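You operate a simulated robot arm through the tools that you are given. There is no shell and no other tool.

Carry out the task below with a simulated robot arm. There is one attempt and no reset: what you move stays moved.

TASK
The shed pane was clipped in without its block: take it out again.
Fine: draw both clips and stand them in the clip rack, teal at the turntable end, yellow beside it. Then lift the pane out and lay it flat and square in the middle of the packing felt. Glass breaks by a fall, a knock or a squeeze: chip and scratch none. Drop or topple no tool or part.

The check looks at the end state, three seconds after you hand in, the way a careful person would. Anything else that was tipped, shoved, dropped, spilled or broken makes it a failure.

THE ROBOT
A 7-joint arm with a two-finger parallel gripper, fixed in place. Base frame: the origin is at the foot of the arm, x ahead of it, y to its left, z up. Readings come in m, degrees, newtons and seconds.
With the tool pointing down near the work surface it reaches from about 0.44 to 0.9 m from the base axis. Its first joint turns from -17.0 to 126.0 degrees. Payload 1.57 kg.
Tool frame: the origin (TCP) lies between the finger pads and is the grasp point; the fingertips stand 0.03 m ahead of it; z points along the fingers, y is the line along which they close. The gripper opens to 0.08 m. The fingers are 0.017 m wide and 0.012 m thick; the gripper's body (0.04 by 0.082 m) begins 0.08 m behind the TCP.
Orientation is that of the tool frame in the base frame, as a unit quaternion [w, x, y, z]. With the fingers straight down and closing along the base's y, the tool's x points along the base's -x, its y along +y and its z along -z.

THE INTERFACE
- The arm moves only by the tool play_rows. Its arguments are lists of equal length, an entry for each row: "gripper": the gripper command, from -1 (shut) to 1 (fully open), values between in proportion; "linear": the shift along the tool's x, y, z in units of 50 mm (1.0 is 50 mm), a list of three; "dr": the turn, a rotation vector about the tool's x, y, z in units of 5 degrees (1.0 is 5 degrees), a list of three. In form: {"gripper": [gripper, ...], "linear": [[tx, ty, tz], ...], "dr": [[wx, wy, wz], ...]}. A call has 1 to 20 rows; each row shifts and turns the commanded pose from where the row before left it, along the tool's axes as they then stand. A call with a number of a shift or a turn outside -1 to 1 is refused whole. Each row takes 0.2 s and may step no farther than 0.05 m and 8.6 degrees from the row before; otherwise, or with a gripper value out of range, the whole call is refused. Where a pose cannot be reached the arm comes as near as it can. A force on the tool above 40 N (or 10 N above the force at the start of the call, whichever is more), or a blocked arm, ends the call early, and 0.2 s more pass. Each finger travels about 0.045 m/s and halts on what it meets, pressing with about 43 N; the grip force reading is that of the motor and also rises with nothing between the fingers. The clock runs only during rows and for 0.2 s after the last one: add rows that do not move to give the fingers time. The reply holds the time, the measured pose of the TCP, the force on the tool along the base axes, the opening and the grip force, in the units named above and with some noise, with the torque about the TCP (base axes, N m) and any sound that the robot's microphone picked up.
- Cameras (640 x 400 px; columns grow to the right, rows downward): "scene" is fixed at [0.0509, -0.4997, 1.4183]; the picture's right is [0.01, -1.00, 0.00], its down [-0.73, -0.01, -0.68] and it looks along [0.68, 0.01, -0.73] (base axes); focal length 283 px, centre (320, 200). "wrist" rides on the gripper at [0.072, -0.007, -0.122] in the tool frame; the picture's right is [0.09, 1.00, 0.00], its down [-0.84, 0.08, -0.54] and it looks along [-0.54, 0.05, 0.84] (tool axes); focal length 238 px, centre (320, 200).
- capture(camera): a new picture of that camera. The clock stands still meanwhile.
- raise_lower(by): slides the trunk up (or, below 0, down) by that many m; the arm rides with it, the base frame stays. It gives what a move gives, with no picture.
- measure_at(camera, pixels): for up to 12 pixels [column, row] of the newest picture of that camera ("zoom" is the newest enlarged one), the place [x, y, z] in the base frame of the surface seen there, good to about 0.003 m. The clock stands still meanwhile.
- zoom(camera, box): a new picture of the part [left, top, right, bottom] of that camera's present view, enlarged. The clock stands still meanwhile.
- finish_job(): hands the job in; it is judged then, once.

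Unless the task says otherwise, let go and move clear before handing in.

The tools are called after "Request:" by a JSON object that holds its "name" and its "arguments". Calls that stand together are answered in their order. play_rows: Moves the arm, as the interface text tells. Its arguments: {"type":"object","properties":{"gripper":{"type":"array"},"linear":{"type":"array"},"dr":{"type":"array"}},"required":["gripper","linear","dr"]} The other tools are called the same way: raise_lower (by) slides the trunk up or down; capture (camera) takes a picture; measure_at (camera, pixels) gives the place of the surface under pixels of a picture; zoom (camera, box) takes an enlarged picture of a part of a camera's view; finish_job () hands the job in.

At the start:

```text
t: 0.0
position: [0.7088, -0.035, 1.1134]
tcp_rot: [0.0, 0.0, 1.0, 0.0]
force: [-0.6, -0.5, 0.4]
ft_torque: [-0.01, 0.0, 0.0]
opening: 0.0799
gripper_force: 0.0
trunk travel left (down, up): [-0.675, 0.115]
```

scene: 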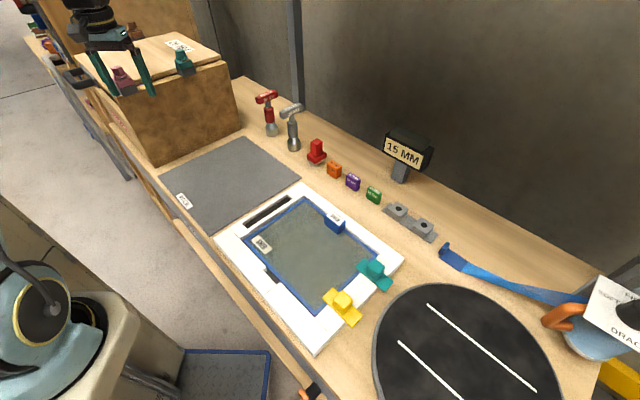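
wrist: 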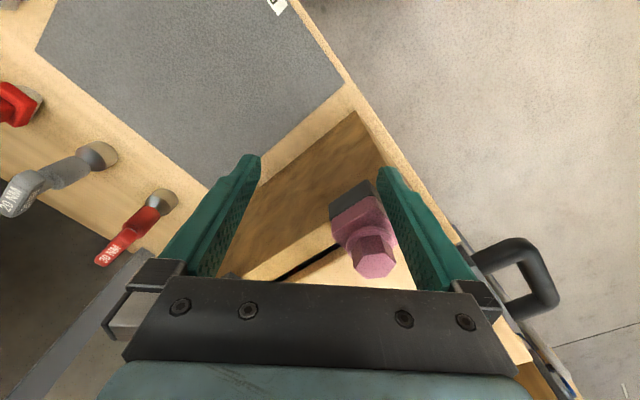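

The scene shows the shed pane in a white frame (around 310,255) with teal clip (375,272) and yellow clip (342,303), the clip rack at (410,220), and the grey felt at (230,180). I'll take enlarged views before moving anything.

Request:
{"name": "zoom", "arguments": {"camera": "scene", "box": [200, 170, 450, 360]}}

Request:
{"name": "zoom", "arguments": {"camera": "scene", "box": [290, 120, 450, 250]}}

Request:
{"name": "zoom", "arguments": {"camera": "scene", "box": [60, 0, 320, 240]}}

```text
2.11 times, centred on (325, 265) of scene
```

zoom: 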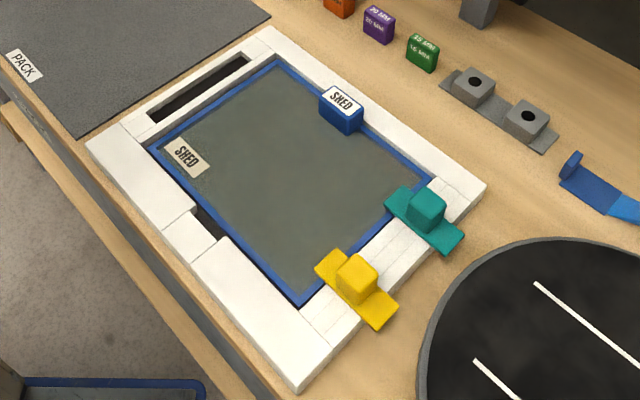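

```text
3.08 times, centred on (370, 185) of scene
```

zoom: 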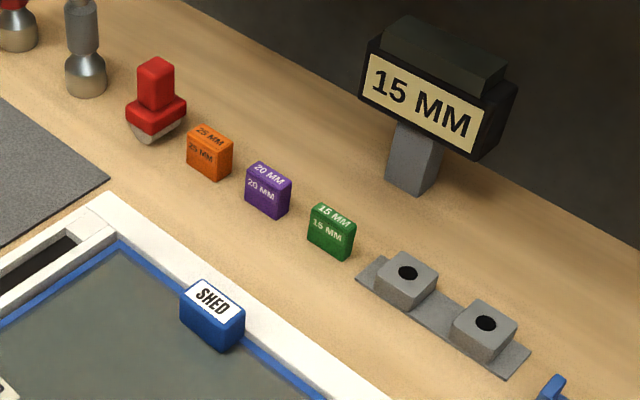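

```text
1.67 times, centred on (190, 120) of scene
```

zoom: 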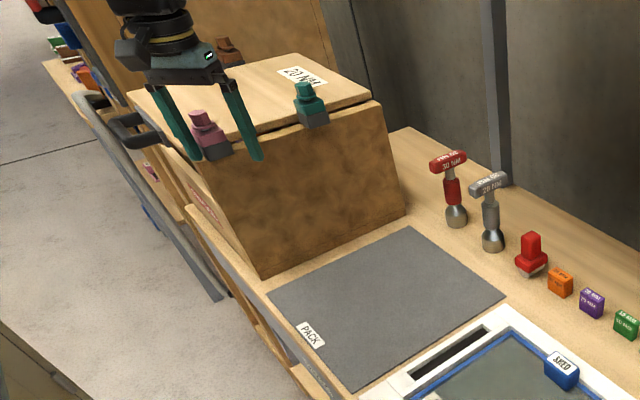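

The zooms show the pane in the white frame with a blue SHED block/handle at its far edge, and two rack sockets. I'll take a closer zoom and measure points on the clips, pane, rack and felt.

Request:
{"name": "measure_at", "arguments": {"camera": "scene", "pixels": [[376, 268], [342, 299], [366, 264], [388, 285], [330, 296], [356, 322], [398, 208], [426, 225], [385, 204], [433, 241], [394, 213], [420, 229]]}}

Request:
{"name": "measure_at", "arguments": {"camera": "scene", "pixels": [[241, 137], [300, 179], [160, 170], [215, 235], [305, 196], [262, 233], [320, 312], [380, 255], [310, 255], [334, 217], [262, 243], [300, 182]]}}

Request:
{"name": "zoom", "arguments": {"camera": "scene", "box": [310, 240, 410, 340]}}

```text
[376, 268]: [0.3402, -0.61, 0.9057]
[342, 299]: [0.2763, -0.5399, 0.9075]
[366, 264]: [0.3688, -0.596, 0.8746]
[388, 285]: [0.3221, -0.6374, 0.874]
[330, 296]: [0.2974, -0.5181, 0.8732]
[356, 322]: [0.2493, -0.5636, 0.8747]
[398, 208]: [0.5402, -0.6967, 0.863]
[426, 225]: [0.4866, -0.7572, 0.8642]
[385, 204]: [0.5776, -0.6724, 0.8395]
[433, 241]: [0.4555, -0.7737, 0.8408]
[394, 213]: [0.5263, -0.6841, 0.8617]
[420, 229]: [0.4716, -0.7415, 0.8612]
```

```text
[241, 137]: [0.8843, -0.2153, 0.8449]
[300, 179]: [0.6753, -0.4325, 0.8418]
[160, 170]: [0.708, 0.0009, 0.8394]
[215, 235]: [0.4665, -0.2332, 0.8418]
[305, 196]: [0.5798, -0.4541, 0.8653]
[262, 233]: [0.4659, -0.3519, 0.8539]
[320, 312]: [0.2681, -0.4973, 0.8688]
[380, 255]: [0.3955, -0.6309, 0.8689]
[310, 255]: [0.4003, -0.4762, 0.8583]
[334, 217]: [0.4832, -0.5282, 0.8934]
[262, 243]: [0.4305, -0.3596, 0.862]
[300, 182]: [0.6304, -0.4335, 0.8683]
```

```text
4.00 times, centred on (360, 290) of scene
```

zoom: 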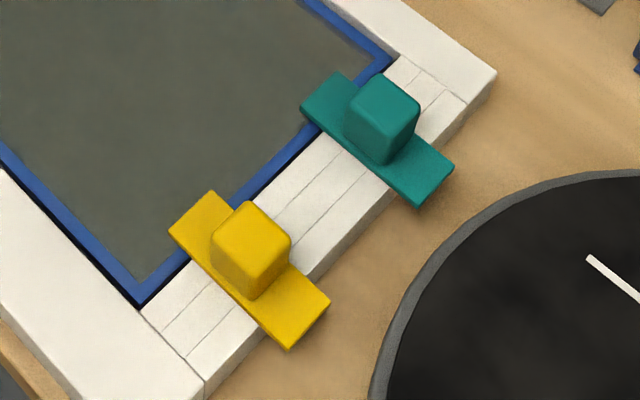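

I've located the clips (tops near z 0.906), rack sockets (z 0.862) and felt. Before moving away, I'll check how close the knob under the gripper (wrist 365,240) is, and measure the frame, felt and obstacles more finely.

Request:
{"name": "measure_at", "arguments": {"camera": "wrist", "pixels": [[365, 215], [372, 262], [350, 195], [300, 235], [330, 265], [160, 200], [95, 155], [520, 270], [250, 100], [120, 245]]}}

Request:
{"name": "zoom", "arguments": {"camera": "scene", "box": [210, 180, 350, 290]}}

```text
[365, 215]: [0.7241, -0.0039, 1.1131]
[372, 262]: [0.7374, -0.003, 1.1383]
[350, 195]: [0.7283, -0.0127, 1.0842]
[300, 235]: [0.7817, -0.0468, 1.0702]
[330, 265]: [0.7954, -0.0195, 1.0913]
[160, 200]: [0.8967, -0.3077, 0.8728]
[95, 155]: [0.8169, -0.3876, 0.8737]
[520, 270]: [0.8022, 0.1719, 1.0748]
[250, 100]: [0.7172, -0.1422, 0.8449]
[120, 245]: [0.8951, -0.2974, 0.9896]
```

```text
3.64 times, centred on (280, 235) of scene
```

zoom: 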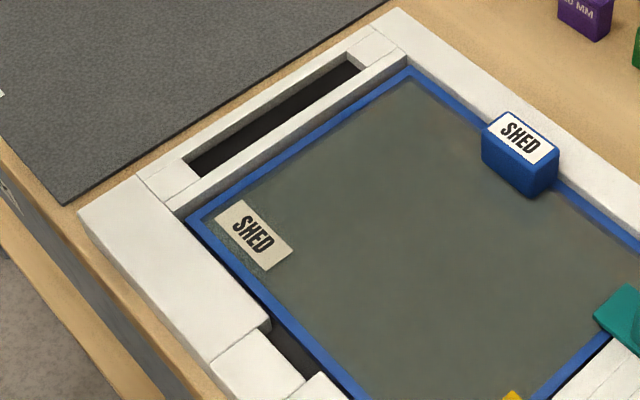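

The pink knob (wrist 365,215) tops out at z≈1.138 just beyond the fingers in x, so I'll go straight up first, clear of the box, before translating.

Request:
{"name": "play_rows", "arguments": {"gripper": [1, 1, 1, 1, 1, 1], "linear": [[0, 0, -0.3], [0, 0, -0.5], [0, 0, -0.5], [0, 0, -0.5], [0, 0, -0.5], [0, 0, -0.3]], "dr": [[0, 0, 0], [0, 0, 0], [0, 0, 0], [0, 0, 0], [0, 0, 0], [0, 0, 0]]}}

Request:
{"name": "measure_at", "arguments": {"camera": "scene", "pixels": [[405, 132], [400, 178], [267, 97], [292, 108], [316, 142], [447, 245], [610, 290], [565, 315], [465, 340], [130, 70], [320, 130], [350, 60]]}}

```text
t: 1.4
position: [0.7078, -0.0374, 1.2433]
tcp_rot: [0.0, 0.001, 1.0, 0.001]
force: [1.0, 0.0, -0.7]
ft_torque: [0.04, 0.01, 0.02]
opening: 0.0799
gripper_force: 0.0
trunk travel left (down, up): [-0.675, 0.115]
```

```text
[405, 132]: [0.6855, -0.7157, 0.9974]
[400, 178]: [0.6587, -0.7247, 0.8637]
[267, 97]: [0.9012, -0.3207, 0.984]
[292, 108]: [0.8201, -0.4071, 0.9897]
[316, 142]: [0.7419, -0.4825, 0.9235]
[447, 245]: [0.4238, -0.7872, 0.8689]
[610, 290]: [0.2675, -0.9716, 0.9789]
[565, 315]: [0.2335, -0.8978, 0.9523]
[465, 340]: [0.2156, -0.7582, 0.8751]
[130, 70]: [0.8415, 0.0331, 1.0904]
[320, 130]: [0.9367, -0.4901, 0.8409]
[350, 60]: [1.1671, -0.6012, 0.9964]
```

The arm is at z 1.243, clear of everything. Next I move toward the pane area at this height while turning about the vertical to align with the frame (~43°).

Request:
{"name": "play_rows", "arguments": {"gripper": [1, 1, 1, 1, 1, 1, 1, 1, 1, 1, 1, 1], "linear": [[0.2, -0.3, 0], [0.4, -0.6, 0], [0.4, -0.6, 0], [0.4, -0.6, 0], [0.4, -0.6, 0], [0.4, -0.6, 0], [0.4, -0.6, 0], [0.4, -0.6, 0], [0.4, -0.6, 0], [0.4, -0.6, 0], [0.4, -0.6, 0], [0.2, -0.3, 0]], "dr": [[0, 0, 0], [0, 0, 0], [0, 0, 0], [0, 0, 0], [0, 0, 0], [0, 0, 0], [0, 0, 0], [0, 0, 0], [0, 0, 0], [0, 0, 0], [0, 0, 0], [0, 0, 0]]}}

```text
t: 4.0
position: [0.4898, -0.3653, 1.2426]
tcp_rot: [0.0, 0.0, 1.0, 0.0]
force: [0.4, -0.6, 0.6]
ft_torque: [0.02, -0.01, 0.01]
opening: 0.08
gripper_force: 0.2
trunk travel left (down, up): [-0.675, 0.115]
```

The move tracked as commanded to (0.490, -0.365, 1.243). I'll look with both cameras from here.

Request:
{"name": "capture", "arguments": {"camera": "wrist"}}

Request:
{"name": "capture", "arguments": {"camera": "scene"}}

```text
taken
```

wrist: 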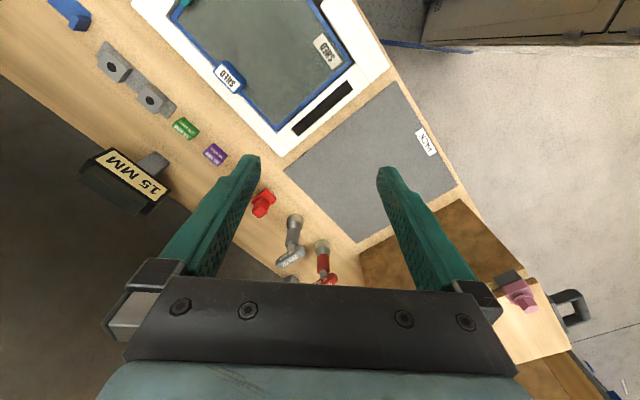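

```text
taken
```

scene: 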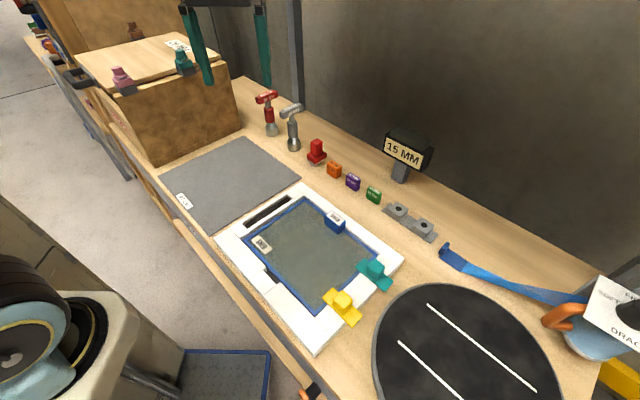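

The wrist picture gives a top view of the pane, blue SHED block (228,77) and rack (133,82). I'll move toward the pane and turn to the frame's angle for a closer view.

Request:
{"name": "play_rows", "arguments": {"gripper": [1, 1, 1, 1, 1, 1, 1, 1, 1, 1, 1], "linear": [[0.2, -0.2, 0], [0.4, -0.3, 0], [0.4, -0.4, 0], [0.4, -0.4, 0], [0.4, -0.4, 0], [0.4, -0.4, 0], [0.3, -0.3, 0], [0, 0, 0], [0, 0, 0], [0, 0, 0], [0, 0, 0]], "dr": [[0, 0, 0], [0, 0, 0], [0, 0, 0], [0, 0, 0], [0, 0, 0], [0, 0, 0], [0, 0, 0], [0, 0, -1], [0, 0, -1], [0, 0, -1], [0, 0, -1]]}}

Request:
{"name": "capture", "arguments": {"camera": "wrist"}}

```text
t: 6.4
position: [0.3639, -0.4856, 1.2424]
tcp_rot: [0.0, -0.174, 0.985, 0.0]
force: [0.3, -0.8, -0.3]
ft_torque: [-0.03, 0.03, 0.01]
opening: 0.08
gripper_force: 0.0
trunk travel left (down, up): [-0.675, 0.115]
```

```text
taken
```

wrist: 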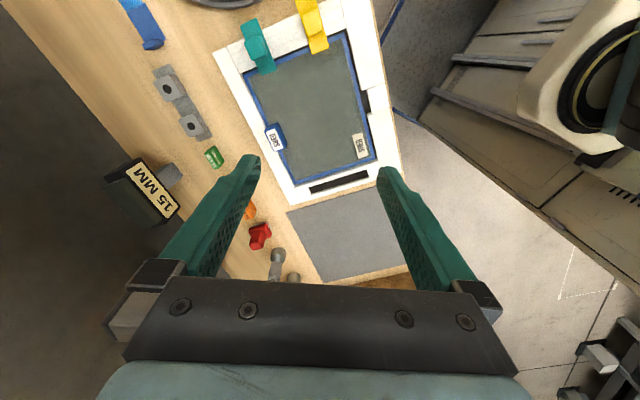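

Rotation works (now 20°). I'll turn another ~23° to match the frame and shift outward so the clips come into view.

Request:
{"name": "play_rows", "arguments": {"gripper": [1, 1, 1, 1, 1, 1, 1, 1], "linear": [[0, 0, 0], [0, 0, 0], [0, 0, 0], [0, 0, 0], [0, 0, 0], [0.3, 0, 0], [0.5, 0, 0], [0.3, 0, 0]], "dr": [[0, 0, -1], [0, 0, -1], [0, 0, -1], [0, 0, -1], [0, 0, -0.6], [0, 0, 0], [0, 0, 0], [0, 0, 0]]}}

Request:
{"name": "capture", "arguments": {"camera": "wrist"}}

```text
t: 8.2
position: [0.3252, -0.5239, 1.2432]
tcp_rot: [0.0, -0.367, 0.93, 0.0]
force: [0.4, 0.2, -0.3]
ft_torque: [-0.01, 0.01, -0.02]
opening: 0.0801
gripper_force: 0.1
trunk travel left (down, up): [-0.675, 0.115]
```

```text
taken
```

wrist: 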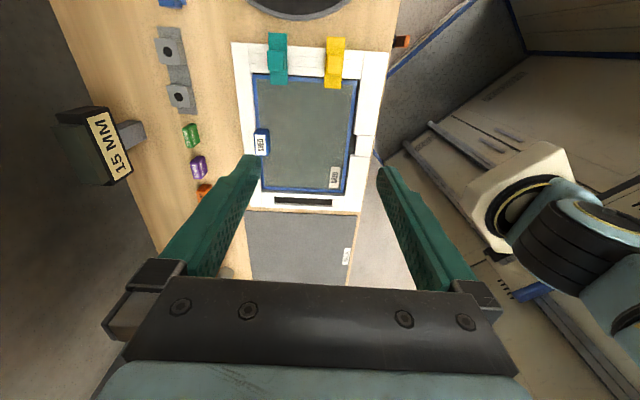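

The view is nicely aligned with the frame. I'll zoom in on the pane, clips and rack and measure.

Request:
{"name": "zoom", "arguments": {"camera": "wrist", "box": [140, 0, 400, 220]}}

Request:
{"name": "zoom", "arguments": {"camera": "wrist", "box": [220, 20, 390, 126]}}

```text
1.82 times, centred on (270, 110) of wrist
```

zoom: 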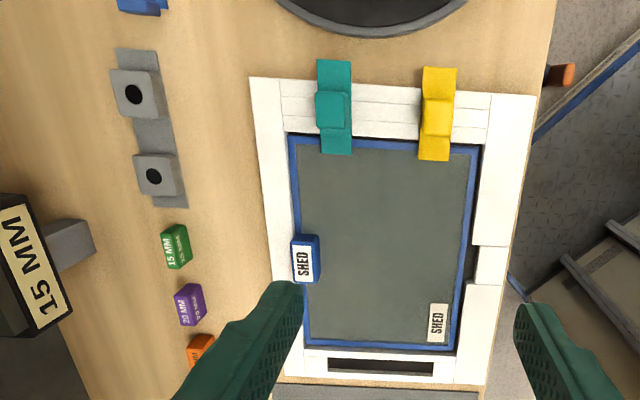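

```text
3.76 times, centred on (305, 73) of wrist
```

zoom: 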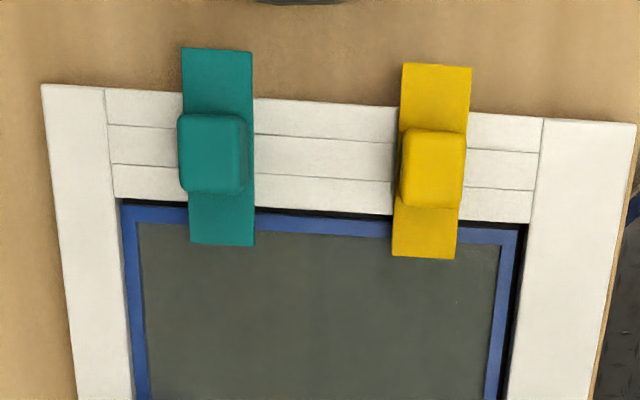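

The pane sits loose in its recess, with the blue SHED block on its left long edge, and both clip plates overlap its top edge. I'll drop for a closer look at the block, keeping the fingers above z≈1.02.

Request:
{"name": "play_rows", "arguments": {"gripper": [1, 1, 1, 1, 1, 1, 1, 1, 1, 1, 1], "linear": [[0, -0.3, 0], [0, -0.5, 0], [0, -0.5, 0], [0, -0.5, 0.2], [0, -0.4, 0.5], [0, 0, 0.6], [0, 0, 0.6], [0, 0, 0.6], [0, 0, 0.6], [0, 0, 0.5], [0, 0, 0.2]], "dr": [[0, 0, 0], [0, 0, 0], [0, 0, 0], [0, 0, 0], [0, 0, 0], [0, 0, 0], [0, 0, 0], [0, 0, 0], [0, 0, 0], [0, 0, 0], [0, 0, 0]]}}

Request:
{"name": "capture", "arguments": {"camera": "wrist"}}

```text
t: 10.6
position: [0.3949, -0.6038, 1.0509]
tcp_rot: [0.0, -0.365, 0.931, 0.0]
force: [0.1, -0.8, -0.4]
ft_torque: [-0.01, 0.01, -0.02]
opening: 0.08
gripper_force: 0.1
trunk travel left (down, up): [-0.675, 0.115]
```

```text
taken
```

wrist: 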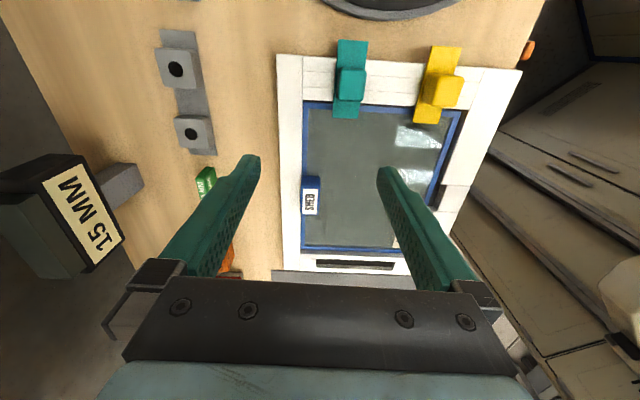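

Request:
{"name": "zoom", "arguments": {"camera": "wrist", "box": [270, 140, 400, 280]}}

Request:
{"name": "measure_at", "arguments": {"camera": "wrist", "pixels": [[311, 200], [302, 183], [319, 183], [302, 213], [319, 215], [304, 105], [299, 253], [292, 190], [330, 200], [352, 85], [350, 45], [349, 115]]}}

Request:
{"name": "zoom", "arguments": {"camera": "wrist", "box": [140, 20, 240, 180]}}

```text
2.86 times, centred on (335, 210) of wrist
```

zoom: 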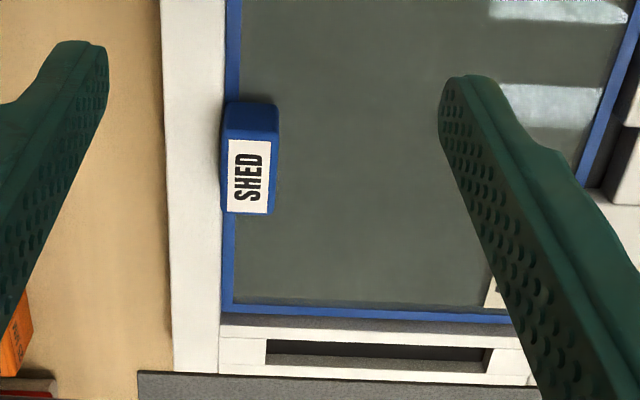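

```text
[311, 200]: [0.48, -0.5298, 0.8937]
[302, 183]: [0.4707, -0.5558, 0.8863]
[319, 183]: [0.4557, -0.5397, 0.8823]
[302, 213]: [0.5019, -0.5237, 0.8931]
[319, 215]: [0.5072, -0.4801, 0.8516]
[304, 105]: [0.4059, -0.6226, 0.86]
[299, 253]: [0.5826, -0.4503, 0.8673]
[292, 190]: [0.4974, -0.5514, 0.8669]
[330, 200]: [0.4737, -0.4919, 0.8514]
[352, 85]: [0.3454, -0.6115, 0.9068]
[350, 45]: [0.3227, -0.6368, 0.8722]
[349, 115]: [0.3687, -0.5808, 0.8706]
```

```text
2.50 times, centred on (190, 100) of wrist
```

zoom: 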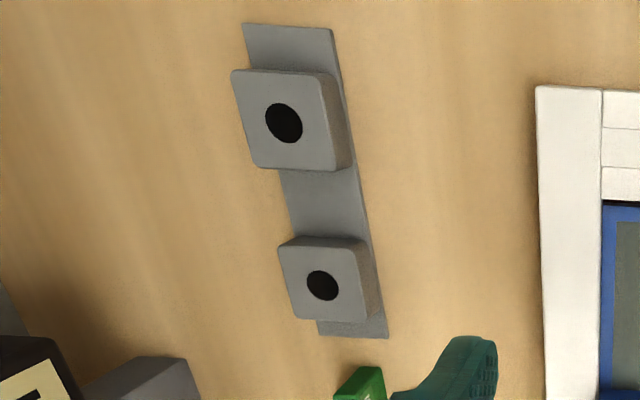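

The block is thin across the frame's short direction (about 20 mm) and sits flush over the pane edge, so I can grip it with the present finger direction later. First I'll get the frame's and felt's exact angles by measuring along straight edges.

Request:
{"name": "zoom", "arguments": {"camera": "scene", "box": [210, 180, 410, 355]}}

Request:
{"name": "zoom", "arguments": {"camera": "scene", "box": [150, 125, 310, 245]}}

```text
2.29 times, centred on (310, 268) of scene
```

zoom: 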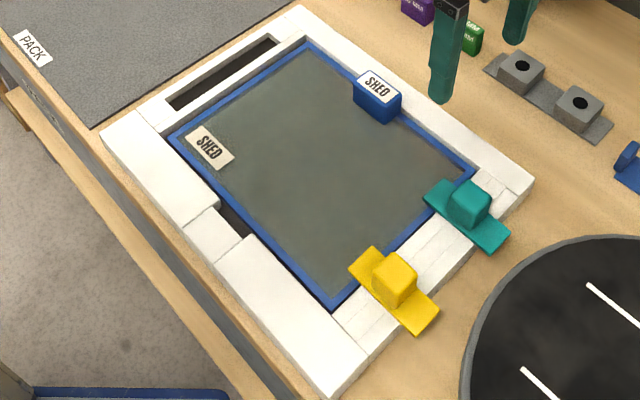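

```text
3.33 times, centred on (230, 185) of scene
```

zoom: 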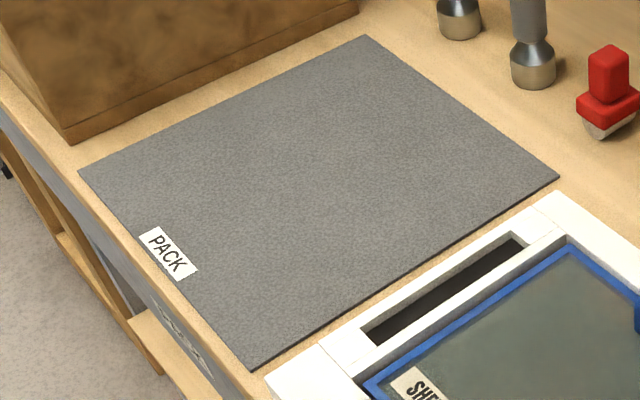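

Now I'll measure the felt's corners and edge points in this enlarged view.

Request:
{"name": "measure_at", "arguments": {"camera": "zoom", "pixels": [[366, 39], [553, 177], [254, 365], [83, 173], [462, 108], [405, 271], [165, 268], [224, 105], [320, 190], [410, 69], [300, 337], [500, 208]]}}

Request:
{"name": "zoom", "arguments": {"camera": "scene", "box": [210, 180, 410, 355]}}

Request:
{"name": "measure_at", "arguments": {"camera": "zoom", "pixels": [[303, 9], [530, 178], [105, 137], [332, 392], [310, 46], [472, 172], [173, 137], [331, 303], [417, 95], [120, 165], [180, 90], [250, 220]]}}

```text
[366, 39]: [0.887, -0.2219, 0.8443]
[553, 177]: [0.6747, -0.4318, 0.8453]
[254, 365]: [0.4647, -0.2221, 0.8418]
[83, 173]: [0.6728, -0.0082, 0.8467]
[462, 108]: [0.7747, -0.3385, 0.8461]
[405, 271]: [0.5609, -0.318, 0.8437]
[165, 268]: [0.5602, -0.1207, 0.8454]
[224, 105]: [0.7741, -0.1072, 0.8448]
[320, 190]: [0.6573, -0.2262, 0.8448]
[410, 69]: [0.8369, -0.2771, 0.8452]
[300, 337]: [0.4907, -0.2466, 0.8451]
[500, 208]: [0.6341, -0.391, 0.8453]
```

```text
2.29 times, centred on (310, 268) of scene
```

zoom: 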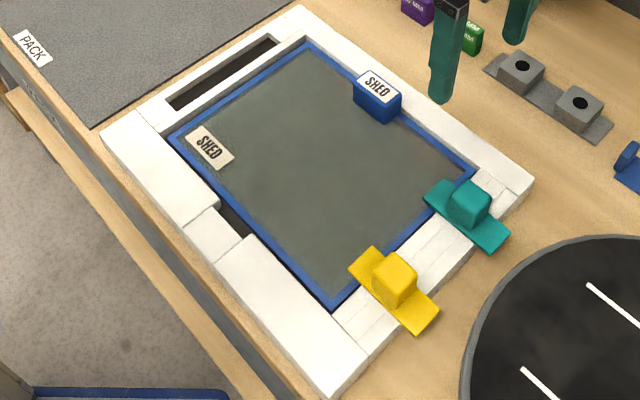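

```text
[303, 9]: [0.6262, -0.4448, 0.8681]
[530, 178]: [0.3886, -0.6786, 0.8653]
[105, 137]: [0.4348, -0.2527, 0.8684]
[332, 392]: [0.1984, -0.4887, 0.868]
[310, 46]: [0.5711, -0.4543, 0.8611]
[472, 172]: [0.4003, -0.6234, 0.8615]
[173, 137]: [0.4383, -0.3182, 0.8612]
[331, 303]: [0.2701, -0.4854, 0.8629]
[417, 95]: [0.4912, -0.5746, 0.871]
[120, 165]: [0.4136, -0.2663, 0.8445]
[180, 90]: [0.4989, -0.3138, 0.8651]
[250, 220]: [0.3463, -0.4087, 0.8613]
```

Felt, frame and pane are all at 45° (felt centre ≈ (0.675, -0.221), pane centre ≈ (0.420, -0.470)), so the tool yaw should be 45°. I'll trim the yaw and hover over the teal knob at TCP z≈0.975.

Request:
{"name": "play_rows", "arguments": {"gripper": [1, 1, 1, 1, 1, 1, 1], "linear": [[0, 0, 0], [0.2, 0.15, 0], [0.4, 0.3, 0], [0.23, 0.18, 0.2], [0, 0, 0.5], [0, 0, 0.5], [0, 0, 0.3]], "dr": [[0, 0, -0.4], [0, 0, 0], [0, 0, 0], [0, 0, 0], [0, 0, 0], [0, 0, 0], [0, 0, 0]]}}

Request:
{"name": "capture", "arguments": {"camera": "wrist"}}

Request:
{"name": "zoom", "arguments": {"camera": "wrist", "box": [230, 100, 410, 230]}}

```text
t: 12.2
position: [0.3464, -0.6104, 0.9755]
tcp_rot: [0.0, -0.382, 0.924, 0.0]
force: [0.9, -0.2, 1.0]
ft_torque: [0.0, 0.02, -0.01]
opening: 0.0801
gripper_force: 0.0
trunk travel left (down, up): [-0.675, 0.115]
```

```text
taken
```

wrist: 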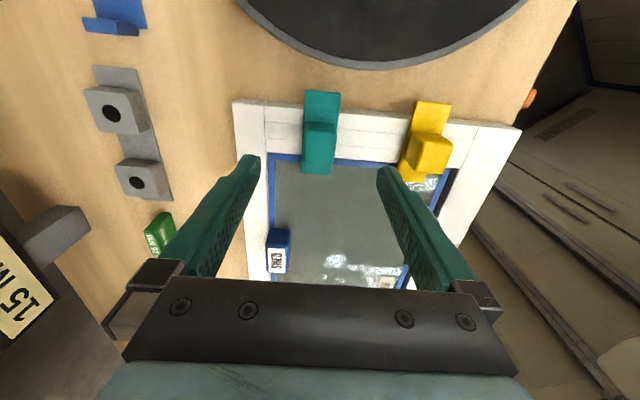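

```text
3.08 times, centred on (320, 165) of wrist
```

zoom: 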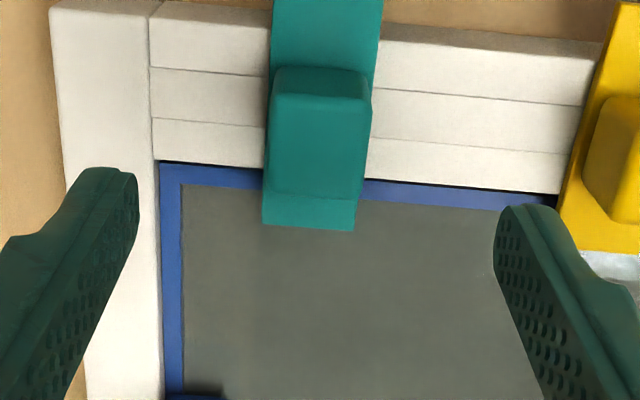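

The teal knob's top is at zoom rows ~100–195, columns 268–370. I'll measure its top face edges for an exact centre.

Request:
{"name": "measure_at", "arguments": {"camera": "zoom", "pixels": [[280, 105], [365, 108], [272, 185], [358, 188], [318, 150], [318, 108], [318, 185], [320, 80], [310, 212], [270, 215], [352, 220], [330, 25]]}}

```text
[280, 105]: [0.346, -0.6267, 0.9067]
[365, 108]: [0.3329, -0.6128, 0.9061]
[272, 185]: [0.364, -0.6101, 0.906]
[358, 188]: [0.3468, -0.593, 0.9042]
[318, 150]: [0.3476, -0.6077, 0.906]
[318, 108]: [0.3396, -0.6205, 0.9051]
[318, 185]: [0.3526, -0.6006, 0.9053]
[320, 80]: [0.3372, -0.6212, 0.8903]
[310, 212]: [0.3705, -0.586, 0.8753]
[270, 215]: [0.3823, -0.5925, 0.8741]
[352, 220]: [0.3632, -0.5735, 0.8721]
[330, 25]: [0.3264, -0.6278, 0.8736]
```

Knob centre ≈ (0.3472, -0.6106), top z 0.906, within 1 mm of the TCP. I'll descend so the fingertips stop at z≈0.878, just above the clip plate, then check before closing.

Request:
{"name": "play_rows", "arguments": {"gripper": [1, 1, 1, 1, 1, 1], "linear": [[0, -0.02, 0.2], [0, 0, 0.3], [0, 0, 0.3], [0, 0, 0.3], [0, 0, 0.2], [0, 0, 0.04]], "dr": [[0, 0, 0], [0, 0, 0], [0, 0, 0], [0, 0, 0], [0, 0, 0], [0, 0, 0]]}}

Request:
{"name": "capture", "arguments": {"camera": "wrist"}}

Request:
{"name": "capture", "arguments": {"camera": "scene"}}

```text
t: 13.6
position: [0.3475, -0.6131, 0.9128]
tcp_rot: [0.0, -0.383, 0.924, 0.0]
force: [0.5, -0.2, 0.1]
ft_torque: [0.04, -0.01, 0.0]
opening: 0.0799
gripper_force: 0.2
trunk travel left (down, up): [-0.675, 0.115]
```

```text
taken
```

wrist: 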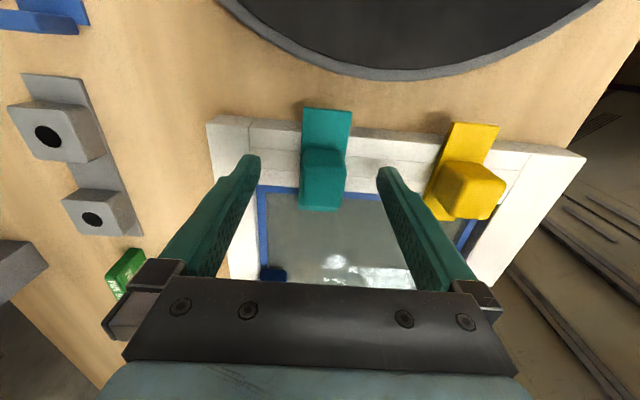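

```text
taken
```

scene: 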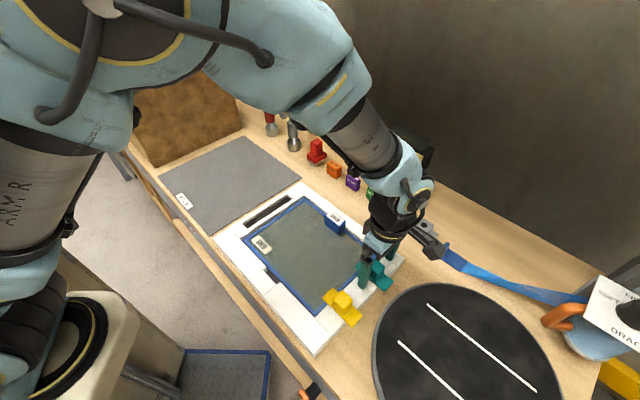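

The knob lies between the fingertips; I'll zoom to judge centring before closing.

Request:
{"name": "zoom", "arguments": {"camera": "wrist", "box": [220, 100, 420, 230]}}

Request:
{"name": "measure_at", "arguments": {"camera": "wrist", "pixels": [[306, 165], [345, 165], [325, 165], [250, 160], [385, 170], [325, 200]]}}

```text
3.08 times, centred on (320, 165) of wrist
```

zoom: 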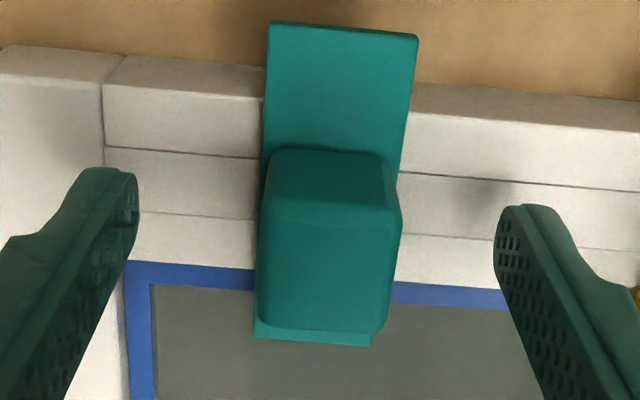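

```text
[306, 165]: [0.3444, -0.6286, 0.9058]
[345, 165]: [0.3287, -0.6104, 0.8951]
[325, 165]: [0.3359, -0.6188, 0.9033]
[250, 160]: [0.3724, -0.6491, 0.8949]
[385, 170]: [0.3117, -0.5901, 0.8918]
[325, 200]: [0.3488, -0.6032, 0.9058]
```

The knob is about 2 mm toward the right finger; I'll shift by that amount, lower 3 mm, and close on it.

Request:
{"name": "play_rows", "arguments": {"gripper": [1, 1, 0.3, -0.3, -1, -1, -1, -1], "linear": [[-0.03, 0.04, 0.06], [0, 0, 0], [0, 0, 0], [0, 0, 0], [0, 0, 0], [0, 0, 0], [0, 0, 0], [0, 0, 0]], "dr": [[0, 0, 0], [0, 0, 0], [0, 0, 0], [0, 0, 0], [0, 0, 0], [0, 0, 0], [0, 0, 0], [0, 0, 0]]}}

```text
t: 15.4
position: [0.3461, -0.6107, 0.909]
tcp_rot: [0.0, -0.382, 0.924, 0.001]
force: [2.1, -2.4, -0.1]
ft_torque: [-0.08, -0.05, 0.02]
opening: 0.0267
gripper_force: 37.0
trunk travel left (down, up): [-0.675, 0.115]
```

Gripped at opening 26.7 mm with only ~3 N side load. Now I draw the teal clip straight up slowly.

Request:
{"name": "play_rows", "arguments": {"gripper": [-1, -1, -1, -1, -1, -1, -1, -1], "linear": [[0, 0, -0.05], [0, 0, -0.1], [0, 0, -0.1], [0, 0, -0.1], [0, 0, -0.1], [0, 0, -0.1], [0, 0, -0.1], [0, 0, -0.1]], "dr": [[0, 0, 0], [0, 0, 0], [0, 0, 0], [0, 0, 0], [0, 0, 0], [0, 0, 0], [0, 0, 0], [0, 0, 0]]}}

Request:
{"name": "capture", "arguments": {"camera": "wrist"}}

Request:
{"name": "zoom", "arguments": {"camera": "scene", "box": [320, 200, 440, 320]}}

```text
t: 17.2
position: [0.3461, -0.61, 0.945]
tcp_rot: [0.0, -0.382, 0.924, 0.0]
force: [0.6, -0.2, -0.4]
ft_torque: [-0.03, -0.02, 0.03]
opening: 0.0265
gripper_force: 37.3
trunk travel left (down, up): [-0.675, 0.115]
```

```text
taken
```

wrist: 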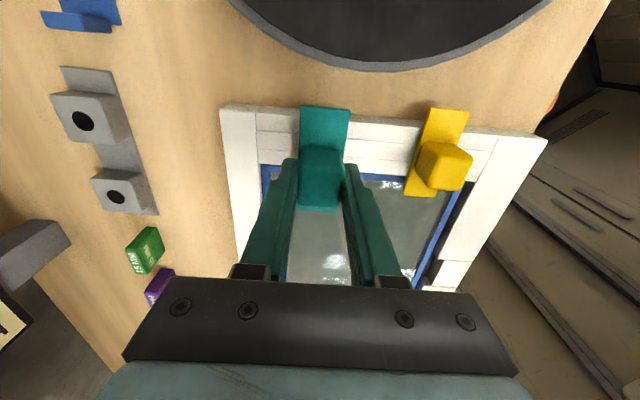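

```text
3.33 times, centred on (380, 260) of scene
```

zoom: 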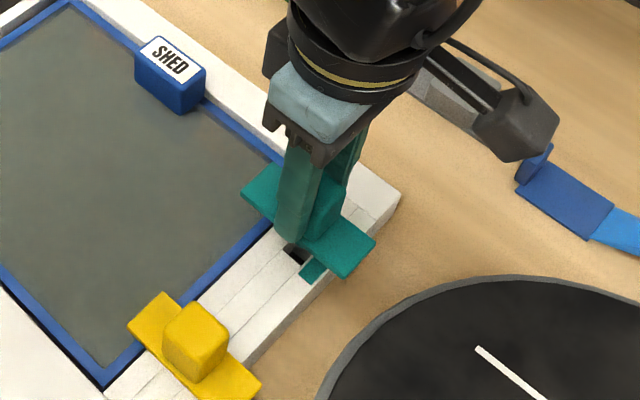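

The clip came up freely (hole visible at zoom 295,253). I'll raise it further and look at its pin from the scene camera.

Request:
{"name": "play_rows", "arguments": {"gripper": [-1, -1, -1, -1, -1, -1], "linear": [[0, 0, -0.2], [0, 0, -0.4], [0, 0, -0.4], [0, 0, -0.4], [0, 0, -0.4], [0, 0, -0.2]], "dr": [[0, 0, 0], [0, 0, 0], [0, 0, 0], [0, 0, 0], [0, 0, 0], [0, 0, 0]]}}

Request:
{"name": "capture", "arguments": {"camera": "scene"}}

Request:
{"name": "zoom", "arguments": {"camera": "scene", "box": [330, 180, 430, 290]}}

```text
t: 18.6
position: [0.3477, -0.6076, 1.044]
tcp_rot: [0.0, -0.382, 0.924, 0.0]
force: [0.4, 0.2, -0.3]
ft_torque: [0.01, -0.01, 0.0]
opening: 0.0267
gripper_force: 38.3
trunk travel left (down, up): [-0.675, 0.115]
```

```text
taken
```

scene: 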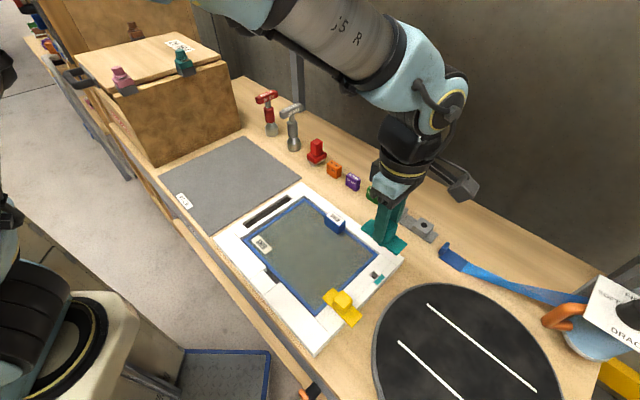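

```text
3.64 times, centred on (380, 235) of scene
```

zoom: 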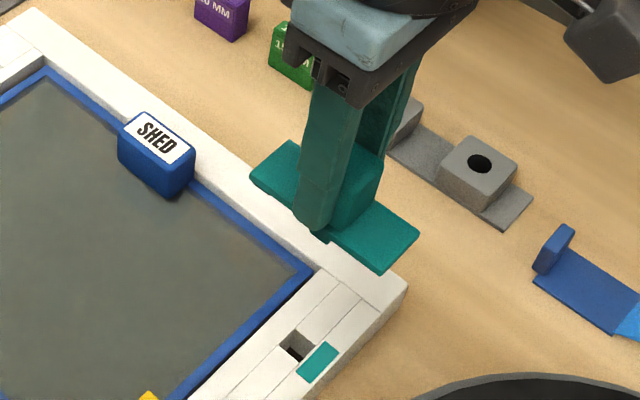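

The pin underneath isn't visible at this angle. I'll raise further to see it more side-on from the scene camera.

Request:
{"name": "play_rows", "arguments": {"gripper": [-1, -1, -1, -1, -1, -1, -1], "linear": [[0, 0, -0.3], [0, 0, -0.6], [0, 0, -0.7], [0, 0, -0.7], [0, 0, -0.7], [0, 0, -0.7], [0, 0, -0.3]], "dr": [[0, 0, 0], [0, 0, 0], [0, 0, 0], [0, 0, 0], [0, 0, 0], [0, 0, 0], [0, 0, 0]]}}

Request:
{"name": "capture", "arguments": {"camera": "scene"}}

```text
t: 20.2
position: [0.3484, -0.6077, 1.2445]
tcp_rot: [0.0, -0.382, 0.924, 0.0]
force: [-0.1, 0.0, -0.8]
ft_torque: [0.0, 0.03, 0.01]
opening: 0.0267
gripper_force: 37.5
trunk travel left (down, up): [-0.675, 0.115]
```

```text
taken
```

scene: 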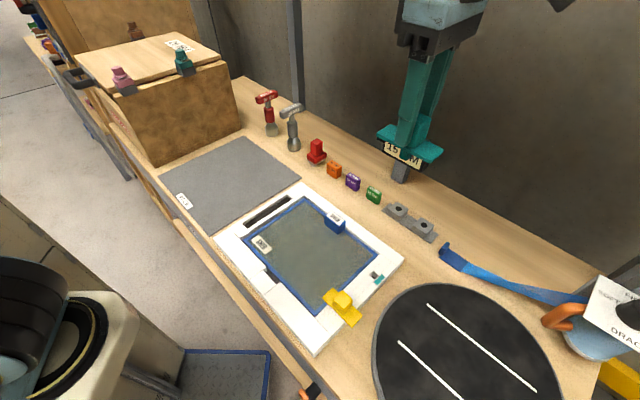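

Request:
{"name": "zoom", "arguments": {"camera": "scene", "box": [360, 100, 460, 190]}}

Request:
{"name": "zoom", "arguments": {"camera": "scene", "box": [350, 255, 400, 295]}}

Request:
{"name": "zoom", "arguments": {"camera": "scene", "box": [375, 190, 445, 250]}}

Request:
{"name": "measure_at", "arguments": {"camera": "zoom", "pixels": [[215, 148], [460, 300], [160, 130], [210, 185], [270, 155], [225, 118], [405, 290], [455, 355], [515, 305], [465, 265], [90, 125], [530, 385]]}}

```text
4.44 times, centred on (410, 145) of scene
```

zoom: 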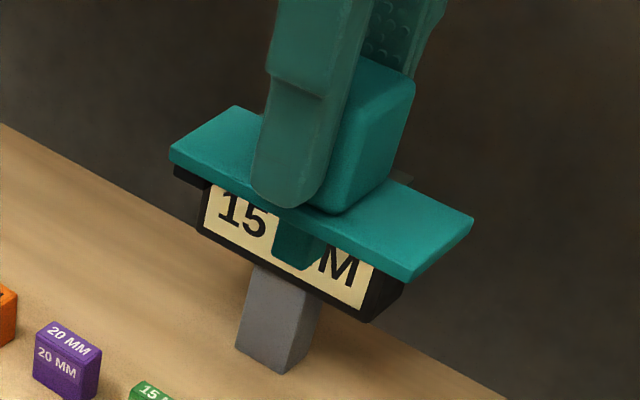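

```text
10.00 times, centred on (375, 275) of scene
```

zoom: 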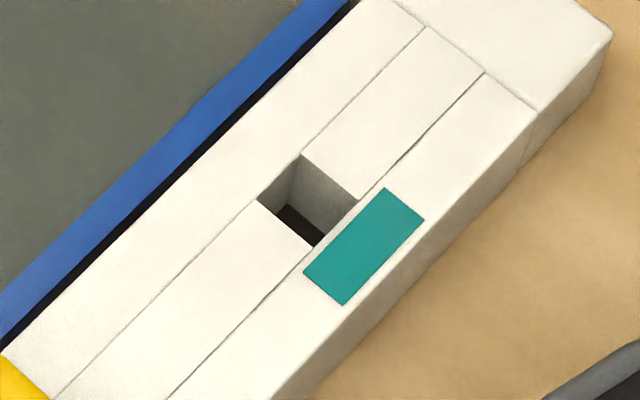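

```text
6.67 times, centred on (410, 220) of scene
```

zoom: 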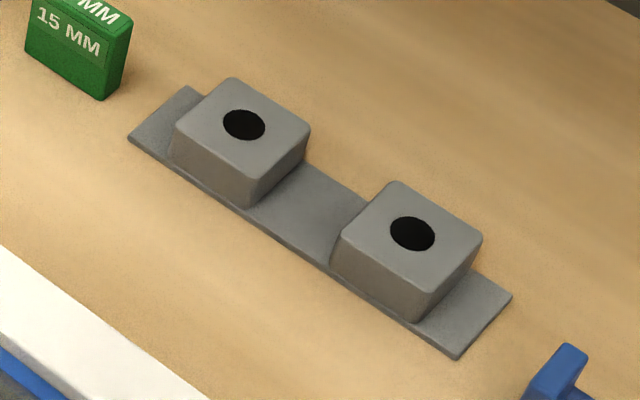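

```text
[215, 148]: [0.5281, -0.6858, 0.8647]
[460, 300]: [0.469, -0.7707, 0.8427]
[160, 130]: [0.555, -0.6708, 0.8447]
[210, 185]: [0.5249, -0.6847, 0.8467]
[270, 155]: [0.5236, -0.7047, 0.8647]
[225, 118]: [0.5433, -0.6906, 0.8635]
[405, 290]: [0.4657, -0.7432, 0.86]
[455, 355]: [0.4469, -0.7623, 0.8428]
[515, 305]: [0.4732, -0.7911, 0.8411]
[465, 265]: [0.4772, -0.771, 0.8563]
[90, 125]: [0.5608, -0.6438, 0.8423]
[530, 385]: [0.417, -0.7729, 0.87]
```

The clip's peg is a short tapered pin (visible at zoom 300,245), which should enter the round rack sockets easily. I'll measure symmetric points around each socket hole for precise centres.

Request:
{"name": "measure_at", "arguments": {"camera": "zoom", "pixels": [[215, 125], [273, 125], [244, 103], [244, 148], [382, 234], [442, 234], [412, 210], [412, 258], [244, 125], [412, 234]]}}

Request:
{"name": "measure_at", "arguments": {"camera": "zoom", "pixels": [[231, 82], [306, 130], [253, 174], [179, 124], [398, 186], [478, 237], [424, 287], [346, 236], [135, 140], [187, 90], [505, 297], [458, 352]]}}

```text
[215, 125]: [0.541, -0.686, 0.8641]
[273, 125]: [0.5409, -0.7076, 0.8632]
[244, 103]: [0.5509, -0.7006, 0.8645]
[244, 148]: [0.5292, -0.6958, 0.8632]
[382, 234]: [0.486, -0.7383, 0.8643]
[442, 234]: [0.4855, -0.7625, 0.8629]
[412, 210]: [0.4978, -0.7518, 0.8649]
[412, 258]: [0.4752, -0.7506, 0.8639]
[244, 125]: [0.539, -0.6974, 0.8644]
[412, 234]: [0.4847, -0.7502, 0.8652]
```

```text
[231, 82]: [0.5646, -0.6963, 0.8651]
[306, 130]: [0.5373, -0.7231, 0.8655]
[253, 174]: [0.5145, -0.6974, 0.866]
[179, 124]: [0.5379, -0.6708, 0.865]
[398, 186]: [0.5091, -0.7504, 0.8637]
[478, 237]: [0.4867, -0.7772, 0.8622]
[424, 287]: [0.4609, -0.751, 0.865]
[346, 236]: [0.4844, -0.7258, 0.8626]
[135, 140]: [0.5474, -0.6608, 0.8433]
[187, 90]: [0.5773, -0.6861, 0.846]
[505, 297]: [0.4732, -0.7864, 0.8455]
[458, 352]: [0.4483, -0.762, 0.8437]
```

Socket centres: teal (turntable end) ≈ (0.4855, -0.7507), yellow ≈ (0.5393, -0.6972), only 76 mm apart. I need the clip plate length to choose the orientation in the rack, so I'll measure the yellow clip's and the held clip's plates.

Request:
{"name": "zoom", "arguments": {"camera": "scene", "box": [310, 275, 375, 335]}}

Request:
{"name": "measure_at", "arguments": {"camera": "scene", "pixels": [[378, 135], [393, 125], [438, 147], [430, 160], [385, 150], [430, 150], [374, 190], [374, 200], [384, 142], [432, 166], [440, 246], [452, 258]]}}

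```text
6.67 times, centred on (342, 305) of scene
```

zoom: 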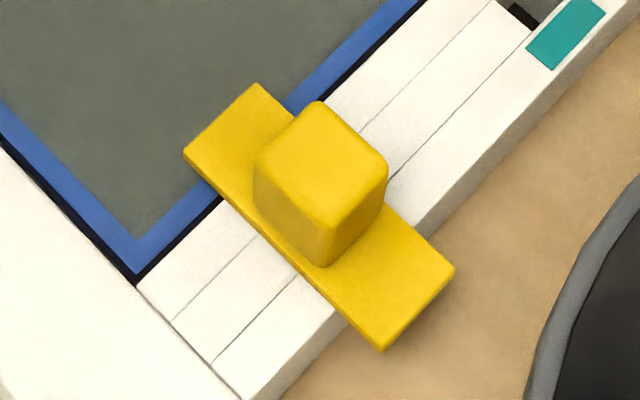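

```text
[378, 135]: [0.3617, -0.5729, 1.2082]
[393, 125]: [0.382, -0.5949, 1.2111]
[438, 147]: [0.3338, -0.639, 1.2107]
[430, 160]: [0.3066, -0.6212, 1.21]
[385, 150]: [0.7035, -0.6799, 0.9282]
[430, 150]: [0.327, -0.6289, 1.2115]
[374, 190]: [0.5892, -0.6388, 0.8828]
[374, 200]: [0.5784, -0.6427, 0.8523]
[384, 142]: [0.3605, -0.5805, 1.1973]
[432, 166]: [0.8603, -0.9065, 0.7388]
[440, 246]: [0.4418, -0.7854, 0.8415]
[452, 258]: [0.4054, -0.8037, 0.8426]
```

Request:
{"name": "measure_at", "arguments": {"camera": "zoom", "pixels": [[258, 87], [188, 153], [452, 270], [384, 346], [320, 108], [385, 168], [330, 222], [260, 160], [322, 165], [318, 102]]}}

Request:
{"name": "zoom", "arguments": {"camera": "scene", "box": [365, 110, 455, 180]}}

```text
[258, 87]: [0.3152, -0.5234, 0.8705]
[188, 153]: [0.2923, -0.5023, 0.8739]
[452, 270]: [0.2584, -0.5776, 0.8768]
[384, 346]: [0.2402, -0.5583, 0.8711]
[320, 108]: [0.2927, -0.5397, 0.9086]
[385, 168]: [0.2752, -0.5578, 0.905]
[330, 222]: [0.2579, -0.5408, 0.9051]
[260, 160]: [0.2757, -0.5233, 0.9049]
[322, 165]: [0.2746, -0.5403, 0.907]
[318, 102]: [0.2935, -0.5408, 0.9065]
```

```text
5.71 times, centred on (410, 145) of scene
```

zoom: 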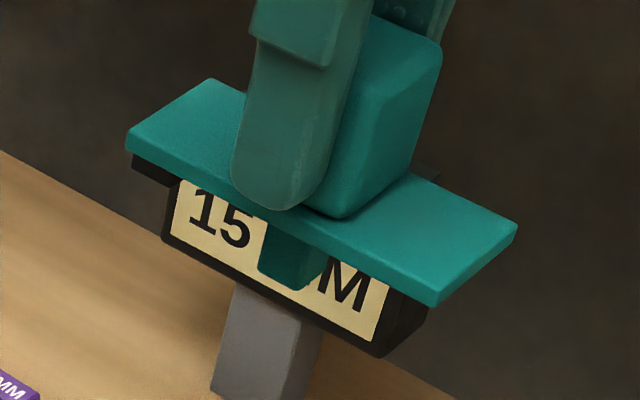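

The clip plate is ~78 mm long but the sockets are 76 mm apart, so the clips must stand crosswise to the rack. I'll turn the tool back by 90° (yaw −45°) up here in free space, then go over the rack.

Request:
{"name": "play_rows", "arguments": {"gripper": [-1, -1, -1, -1, -1, -1, -1, -1, -1, -1, -1, -1, -1, -1, -1, -1, -1, -1, -1], "linear": [[0, 0, 0], [0, 0, 0], [0, 0, 0], [0, 0, 0], [0, 0, 0], [0, 0, 0], [0, 0, 0], [0, 0, 0], [0, 0, 0], [0, 0, 0], [0, 0, 0], [0, 0, 0], [0, 0, 0], [0, 0, 0], [0, 0, 0], [0, 0, 0], [0, 0, 0], [0, 0, 0], [0, 0, 0]], "dr": [[0, 0, 0.5], [0, 0, 1], [0, 0, 1], [0, 0, 1], [0, 0, 1], [0, 0, 1], [0, 0, 1], [0, 0, 1], [0, 0, 1], [0, 0, 1], [0, 0, 1], [0, 0, 1], [0, 0, 1], [0, 0, 1], [0, 0, 1], [0, 0, 1], [0, 0, 1], [0, 0, 1], [0, 0, 0.5]]}}

```text
t: 24.2
position: [0.3471, -0.6088, 1.2451]
tcp_rot: [0.0, 0.383, 0.924, 0.0]
force: [-0.8, 0.4, 0.0]
ft_torque: [0.01, -0.04, 0.01]
opening: 0.0266
gripper_force: 37.1
trunk travel left (down, up): [-0.675, 0.115]
```

Yaw is now −45° as wanted. Moving over the teal socket at height.

Request:
{"name": "play_rows", "arguments": {"gripper": [-1, -1, -1, -1, -1, -1, -1, -1, -1], "linear": [[-0.24, 0, 0], [-0.5, 0, 0], [-0.5, 0, 0], [-0.5, 0, 0], [-0.5, -0.05, 0], [-0.5, 0, 0], [-0.5, 0, 0], [-0.5, 0, 0], [-0.22, 0, 0]], "dr": [[0, 0, 0], [0, 0, 0], [0, 0, 0], [0, 0, 0], [0, 0, 0], [0, 0, 0], [0, 0, 0], [0, 0, 0], [0, 0, 0]]}}

Request:
{"name": "capture", "arguments": {"camera": "wrist"}}

Request:
{"name": "capture", "arguments": {"camera": "scene"}}

```text
t: 26.2
position: [0.468, -0.7292, 1.237]
tcp_rot: [0.0, 0.383, 0.924, -0.001]
force: [0.2, -0.1, -1.1]
ft_torque: [0.03, -0.03, 0.01]
opening: 0.0266
gripper_force: 37.2
out of reach, approached as far as the arm can: row 8, 9
trunk travel left (down, up): [-0.675, 0.115]
```

```text
taken
```

wrist: 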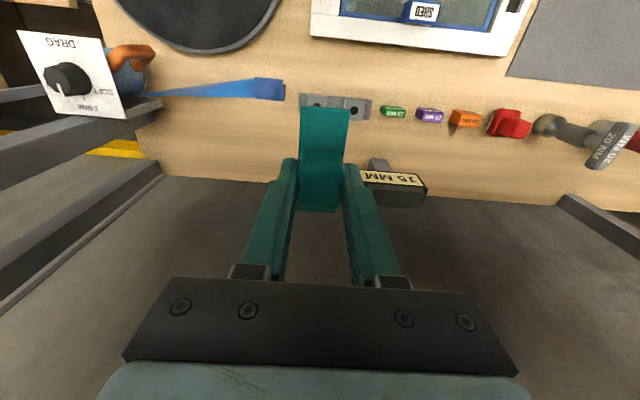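

```text
taken
```

scene: 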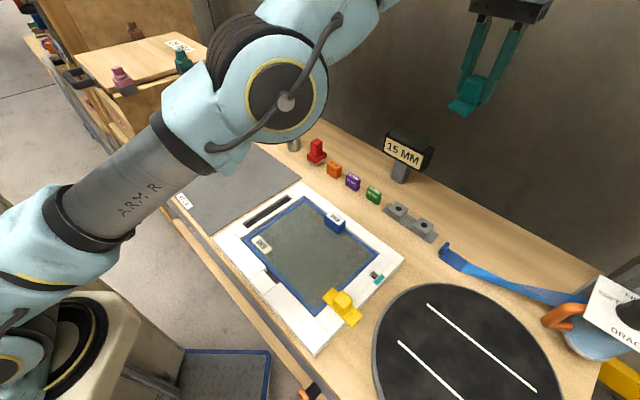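

At z 1.24 the socket is just out of reach (stopped at (0.468, -0.729)). Lower down the reach is longer, so I'll descend to about z 1.03 first and look again.

Request:
{"name": "play_rows", "arguments": {"gripper": [-1, -1, -1, -1, -1, -1, -1], "linear": [[0, 0, 0.3], [0, 0, 0.6], [0, 0, 0.7], [0, 0, 0.8], [0, 0, 0.8], [0, 0, 0.6], [0, 0, 0.3]], "dr": [[0, 0, 0], [0, 0, 0], [0, 0, 0], [0, 0, 0], [0, 0, 0], [0, 0, 0], [0, 0, 0]]}}

Request:
{"name": "capture", "arguments": {"camera": "wrist"}}

Request:
{"name": "capture", "arguments": {"camera": "scene"}}

```text
t: 27.8
position: [0.4687, -0.728, 1.0302]
tcp_rot: [0.0, 0.383, 0.924, 0.0]
force: [0.3, 0.5, 0.0]
ft_torque: [-0.02, -0.01, -0.01]
opening: 0.0267
gripper_force: 37.1
trunk travel left (down, up): [-0.675, 0.115]
```

```text
taken
```

wrist: 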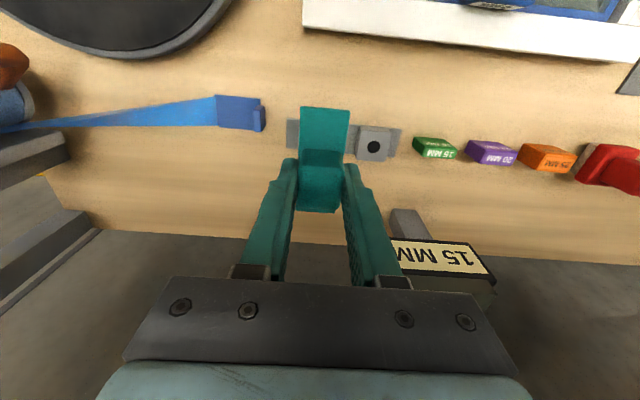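

```text
taken
```

scene: 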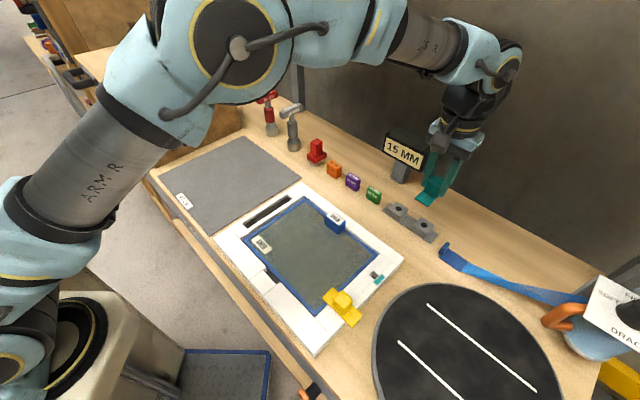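

At z 1.03 the arm is free again. I'll move the last ~28 mm over the socket and lower to z≈0.945 with the peg still above the block top, then inspect.

Request:
{"name": "play_rows", "arguments": {"gripper": [-1, -1, -1, -1, -1, -1, -1], "linear": [[-0.1, 0, 0.1], [-0.25, -0.05, 0.2], [-0.2, -0.02, 0.3], [0, 0, 0.4], [0, 0, 0.4], [0, 0, 0.2], [0, 0, 0.1]], "dr": [[0, 0, 0], [0, 0, 0], [0, 0, 0], [0, 0, 0], [0, 0, 0], [0, 0, 0], [0, 0, 0]]}}

Request:
{"name": "capture", "arguments": {"camera": "wrist"}}

Request:
{"name": "zoom", "arguments": {"camera": "scene", "box": [370, 160, 470, 260]}}

```text
t: 29.4
position: [0.4863, -0.7498, 0.9464]
tcp_rot: [0.0, 0.383, 0.924, 0.0]
force: [0.3, -0.4, -0.6]
ft_torque: [-0.01, -0.02, 0.02]
opening: 0.0265
gripper_force: 37.3
trunk travel left (down, up): [-0.675, 0.115]
```

```text
taken
```

wrist: 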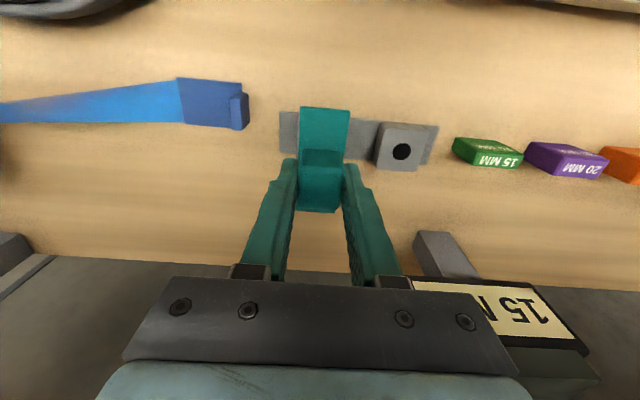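

```text
4.00 times, centred on (420, 210) of scene
```

zoom: 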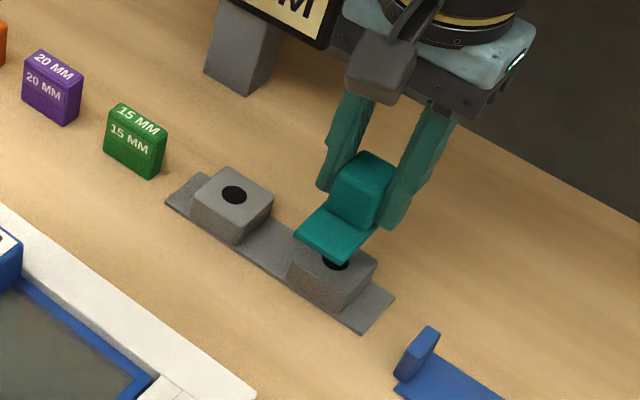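

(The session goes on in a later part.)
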